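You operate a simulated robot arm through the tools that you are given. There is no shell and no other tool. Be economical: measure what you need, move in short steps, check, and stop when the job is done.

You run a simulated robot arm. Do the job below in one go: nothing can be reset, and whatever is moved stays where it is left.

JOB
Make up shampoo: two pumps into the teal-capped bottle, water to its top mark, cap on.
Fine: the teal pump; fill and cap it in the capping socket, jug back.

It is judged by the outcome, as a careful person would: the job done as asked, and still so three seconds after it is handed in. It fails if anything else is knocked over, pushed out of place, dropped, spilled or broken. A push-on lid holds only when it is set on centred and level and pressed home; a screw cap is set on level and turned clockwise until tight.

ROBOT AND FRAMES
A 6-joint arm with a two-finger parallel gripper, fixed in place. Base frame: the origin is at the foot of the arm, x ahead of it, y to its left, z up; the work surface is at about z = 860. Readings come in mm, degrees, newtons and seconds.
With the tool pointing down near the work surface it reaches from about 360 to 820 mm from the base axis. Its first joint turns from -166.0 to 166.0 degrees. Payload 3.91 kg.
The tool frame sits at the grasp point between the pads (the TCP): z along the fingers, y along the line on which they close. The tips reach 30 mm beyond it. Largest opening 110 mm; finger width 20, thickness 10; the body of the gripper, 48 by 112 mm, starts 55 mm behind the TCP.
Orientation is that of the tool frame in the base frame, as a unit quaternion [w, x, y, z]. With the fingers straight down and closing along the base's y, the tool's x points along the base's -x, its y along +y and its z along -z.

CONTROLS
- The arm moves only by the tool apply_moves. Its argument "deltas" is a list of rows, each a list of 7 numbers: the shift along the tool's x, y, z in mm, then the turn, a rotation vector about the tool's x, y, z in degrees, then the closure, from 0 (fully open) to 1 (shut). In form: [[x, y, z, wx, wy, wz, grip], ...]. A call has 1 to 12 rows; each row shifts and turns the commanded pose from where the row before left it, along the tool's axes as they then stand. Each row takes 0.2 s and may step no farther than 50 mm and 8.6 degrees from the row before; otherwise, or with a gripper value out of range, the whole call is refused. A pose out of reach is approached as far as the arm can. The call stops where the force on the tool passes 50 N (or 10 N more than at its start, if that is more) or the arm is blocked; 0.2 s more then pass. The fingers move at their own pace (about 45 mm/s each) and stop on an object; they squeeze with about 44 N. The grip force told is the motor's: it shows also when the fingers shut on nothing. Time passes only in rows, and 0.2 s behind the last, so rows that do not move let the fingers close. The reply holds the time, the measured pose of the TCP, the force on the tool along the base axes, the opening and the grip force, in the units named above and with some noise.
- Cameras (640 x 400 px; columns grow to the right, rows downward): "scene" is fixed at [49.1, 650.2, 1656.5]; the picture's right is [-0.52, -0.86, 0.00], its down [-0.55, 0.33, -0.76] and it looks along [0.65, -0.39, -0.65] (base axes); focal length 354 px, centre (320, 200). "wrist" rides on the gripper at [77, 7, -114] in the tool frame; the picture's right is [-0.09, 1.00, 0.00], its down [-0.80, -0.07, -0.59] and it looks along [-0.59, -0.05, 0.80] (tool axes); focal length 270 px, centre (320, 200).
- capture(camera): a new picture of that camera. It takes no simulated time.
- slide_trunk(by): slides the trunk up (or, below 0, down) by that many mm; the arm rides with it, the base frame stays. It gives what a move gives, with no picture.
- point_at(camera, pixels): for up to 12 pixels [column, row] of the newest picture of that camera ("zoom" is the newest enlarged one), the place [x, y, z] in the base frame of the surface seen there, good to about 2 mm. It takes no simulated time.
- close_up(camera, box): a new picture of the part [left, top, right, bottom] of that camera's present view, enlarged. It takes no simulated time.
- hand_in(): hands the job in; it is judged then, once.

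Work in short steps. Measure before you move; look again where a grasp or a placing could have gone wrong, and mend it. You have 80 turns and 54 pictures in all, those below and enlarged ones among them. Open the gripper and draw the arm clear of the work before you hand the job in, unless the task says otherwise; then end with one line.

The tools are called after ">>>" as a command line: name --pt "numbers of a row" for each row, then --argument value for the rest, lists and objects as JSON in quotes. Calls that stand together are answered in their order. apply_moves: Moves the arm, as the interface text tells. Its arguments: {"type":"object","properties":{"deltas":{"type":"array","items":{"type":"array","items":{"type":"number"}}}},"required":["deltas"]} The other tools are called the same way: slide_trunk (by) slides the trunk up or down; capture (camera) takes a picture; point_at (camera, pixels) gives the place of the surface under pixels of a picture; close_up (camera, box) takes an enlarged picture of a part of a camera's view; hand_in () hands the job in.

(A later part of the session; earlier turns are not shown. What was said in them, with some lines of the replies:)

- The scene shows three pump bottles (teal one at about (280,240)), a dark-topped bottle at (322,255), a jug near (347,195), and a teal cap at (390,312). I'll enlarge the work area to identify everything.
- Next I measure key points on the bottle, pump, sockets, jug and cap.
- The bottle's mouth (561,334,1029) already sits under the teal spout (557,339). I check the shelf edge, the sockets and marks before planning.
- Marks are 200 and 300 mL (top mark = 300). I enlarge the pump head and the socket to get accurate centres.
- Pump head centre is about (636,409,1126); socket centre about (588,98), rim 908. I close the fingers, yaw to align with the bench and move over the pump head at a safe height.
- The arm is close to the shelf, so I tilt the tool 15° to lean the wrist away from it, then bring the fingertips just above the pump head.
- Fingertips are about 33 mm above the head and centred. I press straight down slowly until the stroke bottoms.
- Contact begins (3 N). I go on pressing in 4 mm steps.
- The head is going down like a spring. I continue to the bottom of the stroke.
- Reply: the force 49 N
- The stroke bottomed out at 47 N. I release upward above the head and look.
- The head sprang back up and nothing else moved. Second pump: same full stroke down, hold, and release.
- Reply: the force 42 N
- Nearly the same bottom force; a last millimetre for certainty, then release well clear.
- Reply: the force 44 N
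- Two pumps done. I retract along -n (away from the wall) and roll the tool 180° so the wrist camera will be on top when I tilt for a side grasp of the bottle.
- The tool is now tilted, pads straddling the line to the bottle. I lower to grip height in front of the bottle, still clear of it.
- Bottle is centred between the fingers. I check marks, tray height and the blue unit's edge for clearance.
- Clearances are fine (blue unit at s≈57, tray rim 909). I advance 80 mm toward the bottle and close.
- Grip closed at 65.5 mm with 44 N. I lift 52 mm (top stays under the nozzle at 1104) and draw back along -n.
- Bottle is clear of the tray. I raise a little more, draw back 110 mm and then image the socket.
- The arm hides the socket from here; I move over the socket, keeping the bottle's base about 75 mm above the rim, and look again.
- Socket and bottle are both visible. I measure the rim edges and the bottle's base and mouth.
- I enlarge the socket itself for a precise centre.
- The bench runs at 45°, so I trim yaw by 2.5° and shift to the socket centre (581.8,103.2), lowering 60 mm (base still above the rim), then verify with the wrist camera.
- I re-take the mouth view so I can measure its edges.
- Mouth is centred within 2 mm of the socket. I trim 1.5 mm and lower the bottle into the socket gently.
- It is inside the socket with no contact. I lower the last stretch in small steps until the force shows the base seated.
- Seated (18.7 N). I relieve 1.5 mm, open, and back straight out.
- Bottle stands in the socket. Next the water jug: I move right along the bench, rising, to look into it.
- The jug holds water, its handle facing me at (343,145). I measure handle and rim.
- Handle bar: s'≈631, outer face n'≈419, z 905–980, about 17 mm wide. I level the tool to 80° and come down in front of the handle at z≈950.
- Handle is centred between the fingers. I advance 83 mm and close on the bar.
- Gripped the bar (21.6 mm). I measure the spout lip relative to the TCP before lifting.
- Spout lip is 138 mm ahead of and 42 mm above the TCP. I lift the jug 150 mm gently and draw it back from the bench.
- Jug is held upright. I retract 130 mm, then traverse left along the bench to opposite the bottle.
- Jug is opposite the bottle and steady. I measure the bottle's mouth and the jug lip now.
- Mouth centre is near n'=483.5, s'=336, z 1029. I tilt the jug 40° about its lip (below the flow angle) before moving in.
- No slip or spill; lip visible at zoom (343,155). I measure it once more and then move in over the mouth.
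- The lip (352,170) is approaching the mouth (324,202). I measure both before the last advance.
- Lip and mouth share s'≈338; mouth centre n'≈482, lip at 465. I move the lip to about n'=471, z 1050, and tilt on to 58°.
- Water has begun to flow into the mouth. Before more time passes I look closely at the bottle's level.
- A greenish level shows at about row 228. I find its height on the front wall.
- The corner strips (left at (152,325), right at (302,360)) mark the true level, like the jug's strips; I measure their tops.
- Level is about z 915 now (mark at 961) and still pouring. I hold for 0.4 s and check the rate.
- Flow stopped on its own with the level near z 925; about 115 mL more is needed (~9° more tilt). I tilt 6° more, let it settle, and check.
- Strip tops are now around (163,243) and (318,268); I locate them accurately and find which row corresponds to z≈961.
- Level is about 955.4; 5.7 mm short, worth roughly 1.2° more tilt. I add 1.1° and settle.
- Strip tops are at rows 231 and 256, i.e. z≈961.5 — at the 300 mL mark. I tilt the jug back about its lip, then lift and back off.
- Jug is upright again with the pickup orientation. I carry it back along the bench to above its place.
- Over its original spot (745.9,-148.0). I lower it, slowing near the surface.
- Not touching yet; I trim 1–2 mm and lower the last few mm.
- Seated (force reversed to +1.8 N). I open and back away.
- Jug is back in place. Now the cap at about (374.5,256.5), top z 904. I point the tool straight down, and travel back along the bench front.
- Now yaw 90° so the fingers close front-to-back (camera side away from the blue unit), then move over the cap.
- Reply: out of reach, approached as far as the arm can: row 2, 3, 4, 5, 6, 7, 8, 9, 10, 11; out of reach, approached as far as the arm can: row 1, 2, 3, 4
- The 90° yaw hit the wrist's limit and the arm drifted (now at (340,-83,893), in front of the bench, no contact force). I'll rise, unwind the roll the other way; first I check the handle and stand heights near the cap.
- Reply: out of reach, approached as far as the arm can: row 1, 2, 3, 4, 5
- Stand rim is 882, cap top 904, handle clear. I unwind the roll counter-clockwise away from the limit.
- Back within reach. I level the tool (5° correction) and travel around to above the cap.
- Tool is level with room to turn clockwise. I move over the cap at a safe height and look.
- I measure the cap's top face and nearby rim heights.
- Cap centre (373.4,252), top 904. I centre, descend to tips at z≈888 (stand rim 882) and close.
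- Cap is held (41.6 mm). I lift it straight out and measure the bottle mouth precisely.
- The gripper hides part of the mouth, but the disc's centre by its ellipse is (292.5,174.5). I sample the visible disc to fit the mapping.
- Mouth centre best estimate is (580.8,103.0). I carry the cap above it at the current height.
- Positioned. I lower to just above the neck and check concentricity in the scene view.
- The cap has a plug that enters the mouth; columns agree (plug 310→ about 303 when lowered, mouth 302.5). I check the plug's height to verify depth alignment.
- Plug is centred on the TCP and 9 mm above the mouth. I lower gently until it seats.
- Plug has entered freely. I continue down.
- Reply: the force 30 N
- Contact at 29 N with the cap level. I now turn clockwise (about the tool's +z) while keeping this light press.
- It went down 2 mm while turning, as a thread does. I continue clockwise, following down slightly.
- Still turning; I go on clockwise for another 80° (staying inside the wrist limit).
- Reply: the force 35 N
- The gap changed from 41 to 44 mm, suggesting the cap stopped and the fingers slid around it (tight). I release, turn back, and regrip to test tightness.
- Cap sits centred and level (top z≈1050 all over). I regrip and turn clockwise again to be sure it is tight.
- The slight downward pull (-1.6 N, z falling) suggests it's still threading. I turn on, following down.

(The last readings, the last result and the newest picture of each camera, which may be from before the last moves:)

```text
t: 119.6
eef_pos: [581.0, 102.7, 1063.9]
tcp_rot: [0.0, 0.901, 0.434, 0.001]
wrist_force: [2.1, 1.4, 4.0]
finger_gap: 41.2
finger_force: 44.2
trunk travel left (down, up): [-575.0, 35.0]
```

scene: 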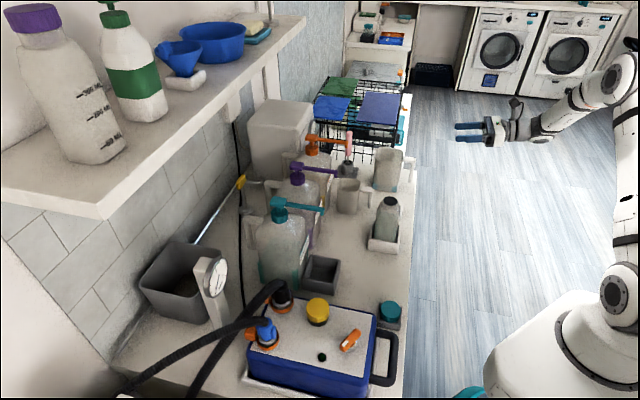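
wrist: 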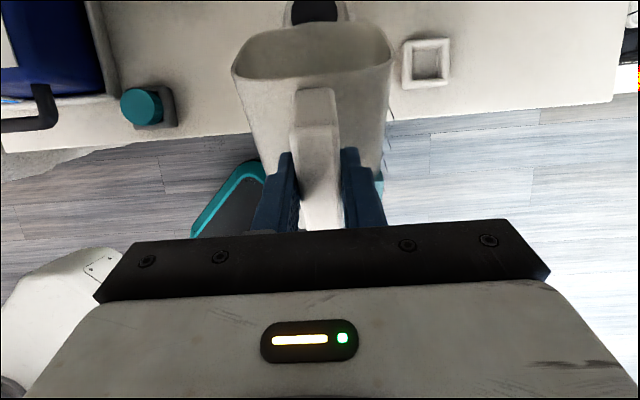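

Ambiguous; I ratchet back about 190° with open fingers for another clockwise pass, holding z fixed to sense the thread's pull.

>>> apply_moves --pt "0 0 0 0 0 0 0.4" --pt "0 0 0 0 0 0 0.4" --pt "0 0 0 0 0 0 0.4" --pt "0 0 0 0 0 -8.5 0.4" --pt "0 0 0 0 0 -8.5 0.4" --pt "0 0 0 0 0 -8.5 0.4" --pt "0 0 0 0 0 -8.5 0.4" --pt "0 0 0 0 0 -8.5 0.4" --pt "0 0 0 0 0 -8.5 0.4" --pt "0 0 0 0 0 -8.5 0.4" --pt "0 0 0 0 0 -8.5 0.4" --pt "0 0 0 0 0 -8.5 0.4"

>>> apply_moves --pt "0 0 0 0 0 -8.5 0.4" --pt "0 0 0 0 0 -8.5 0.4" --pt "0 0 0 0 0 -8.5 0.4" --pt "0 0 0 0 0 -8.5 0.4" --pt "0 0 0 0 0 -8.5 0.4" --pt "0 0 0 0 0 -8.5 0.4" --pt "0 0 0 0 0 -8.5 0.4" --pt "0 0 0 0 0 -8.5 0.4" --pt "0 0 0 0 0 0 1" --pt "0 0 0 0 0 0 1" --pt "0 0 0 0 0 0 1" --pt "0 0 0 0 0 0 1"

>>> apply_moves --pt "0 0 0 0 0 8 1" --pt "0 0 0 0 0 8 1" --pt "0 0 0 0 0 8 1" --pt "0 0 0 0 0 8 1" --pt "0 0 0 0 0 8 1" --pt "0 0 0 0 0 8 1" --pt "0 0 0 0 0 8 1" --pt "0 0 0 0 0 8 1" --pt "0 0 0 0 0 0 1"

```text
t: 122.2
eef_pos: [579.5, 103.0, 1064.0]
tcp_rot: [0.0, 0.437, 0.899, 0.0]
wrist_force: [0.1, 1.2, 0.1]
finger_gap: 66.0
finger_force: 0.0
trunk travel left (down, up): [-575.0, 35.0]
```

```text
t: 124.8
eef_pos: [580.2, 102.2, 1063.3]
tcp_rot: [0.0, -0.14, 0.99, 0.001]
wrist_force: [0.5, -1.2, 0.5]
finger_gap: 41.6
finger_force: 43.8
trunk travel left (down, up): [-575.0, 35.0]
```

```text
t: 126.8
eef_pos: [580.2, 103.1, 1065.2]
tcp_rot: [0.0, 0.407, 0.914, 0.001]
wrist_force: [3.0, 5.8, 1.6]
finger_gap: 41.2
finger_force: 44.0
trunk travel left (down, up): [-575.0, 35.0]
```

No further descent at fixed height and side forces show resistance. One more stretch of clockwise turn to finish.

>>> apply_moves --pt "0 0 0.3 0 0 8 1" --pt "0 0 0.3 0 0 8 1" --pt "0 0 0.3 0 0 8 1" --pt "0 0 0 0 0 8 1" --pt "0 0 0 0 0 8 1" --pt "0 0 0 0 0 8 1" --pt "0 0 0 0 0 8 1" --pt "0 0 0 0 0 8 1" --pt "0 0 0 0 0 0 1"

```text
t: 128.8
eef_pos: [580.7, 102.7, 1063.3]
tcp_rot: [-0.002, 0.83, 0.558, -0.001]
wrist_force: [9.8, 0.8, -0.1]
finger_gap: 41.1
finger_force: 44.1
trunk travel left (down, up): [-575.0, 35.0]
5 turns are left
```

Lateral resistance is steady with no descent: the cap is tight. I open, rise clear, and take the last picture.

>>> apply_moves --pt "0 0 0 0 0 0 0.4" --pt "0 0 0 0 0 0 0.4" --pt "0 0 0 0 0 0 0.4" --pt "0 0 0 0 0 0 0.4" --pt "0 0 -20 0 0 0 0.4" --pt "0 0 -40 0 0 0 0.4" --pt "0 0 -45 0 0 0 0.4" --pt "0 0 -45 0 0 0 0.4" --pt "0 0 -45 0 0 0 0.4" --pt "0 0 0 0 0 0 0.4"

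>>> capture --camera "scene"

>>> point_at --camera "scene" --pixels '[[386, 196], [390, 197], [394, 198], [390, 193], [390, 201], [388, 208]]'

```text
t: 131.0
eef_pos: [578.4, 101.7, 1256.4]
tcp_rot: [-0.001, 0.829, 0.559, 0.0]
wrist_force: [0.0, 0.1, 0.1]
finger_gap: 66.1
finger_force: 0.0
trunk travel left (down, up): [-575.0, 35.0]
```

```text
0 pictures are left
```

scene: 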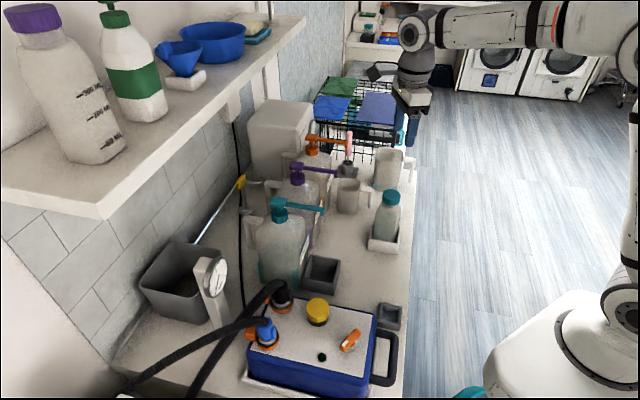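

```text
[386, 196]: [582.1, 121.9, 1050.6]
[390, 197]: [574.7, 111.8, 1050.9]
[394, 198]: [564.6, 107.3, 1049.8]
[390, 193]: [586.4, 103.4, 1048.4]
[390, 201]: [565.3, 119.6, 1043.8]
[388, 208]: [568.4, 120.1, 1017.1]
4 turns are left
```

The cap is on level at z≈1050, the same height as before the last two passes, so it was already tight. The jug is back, everything else is in place, and the arm is clear, so I hand in.

>>> hand_in

```text
The job is handed in.
```

The shampoo is made up and handed in: two pumps from the teal pump, water to about the 300 mL mark, and the cap turned clockwise until it went no lower. The bottle is in the capping socket, the jug is back in its place, and the arm is open and clear.
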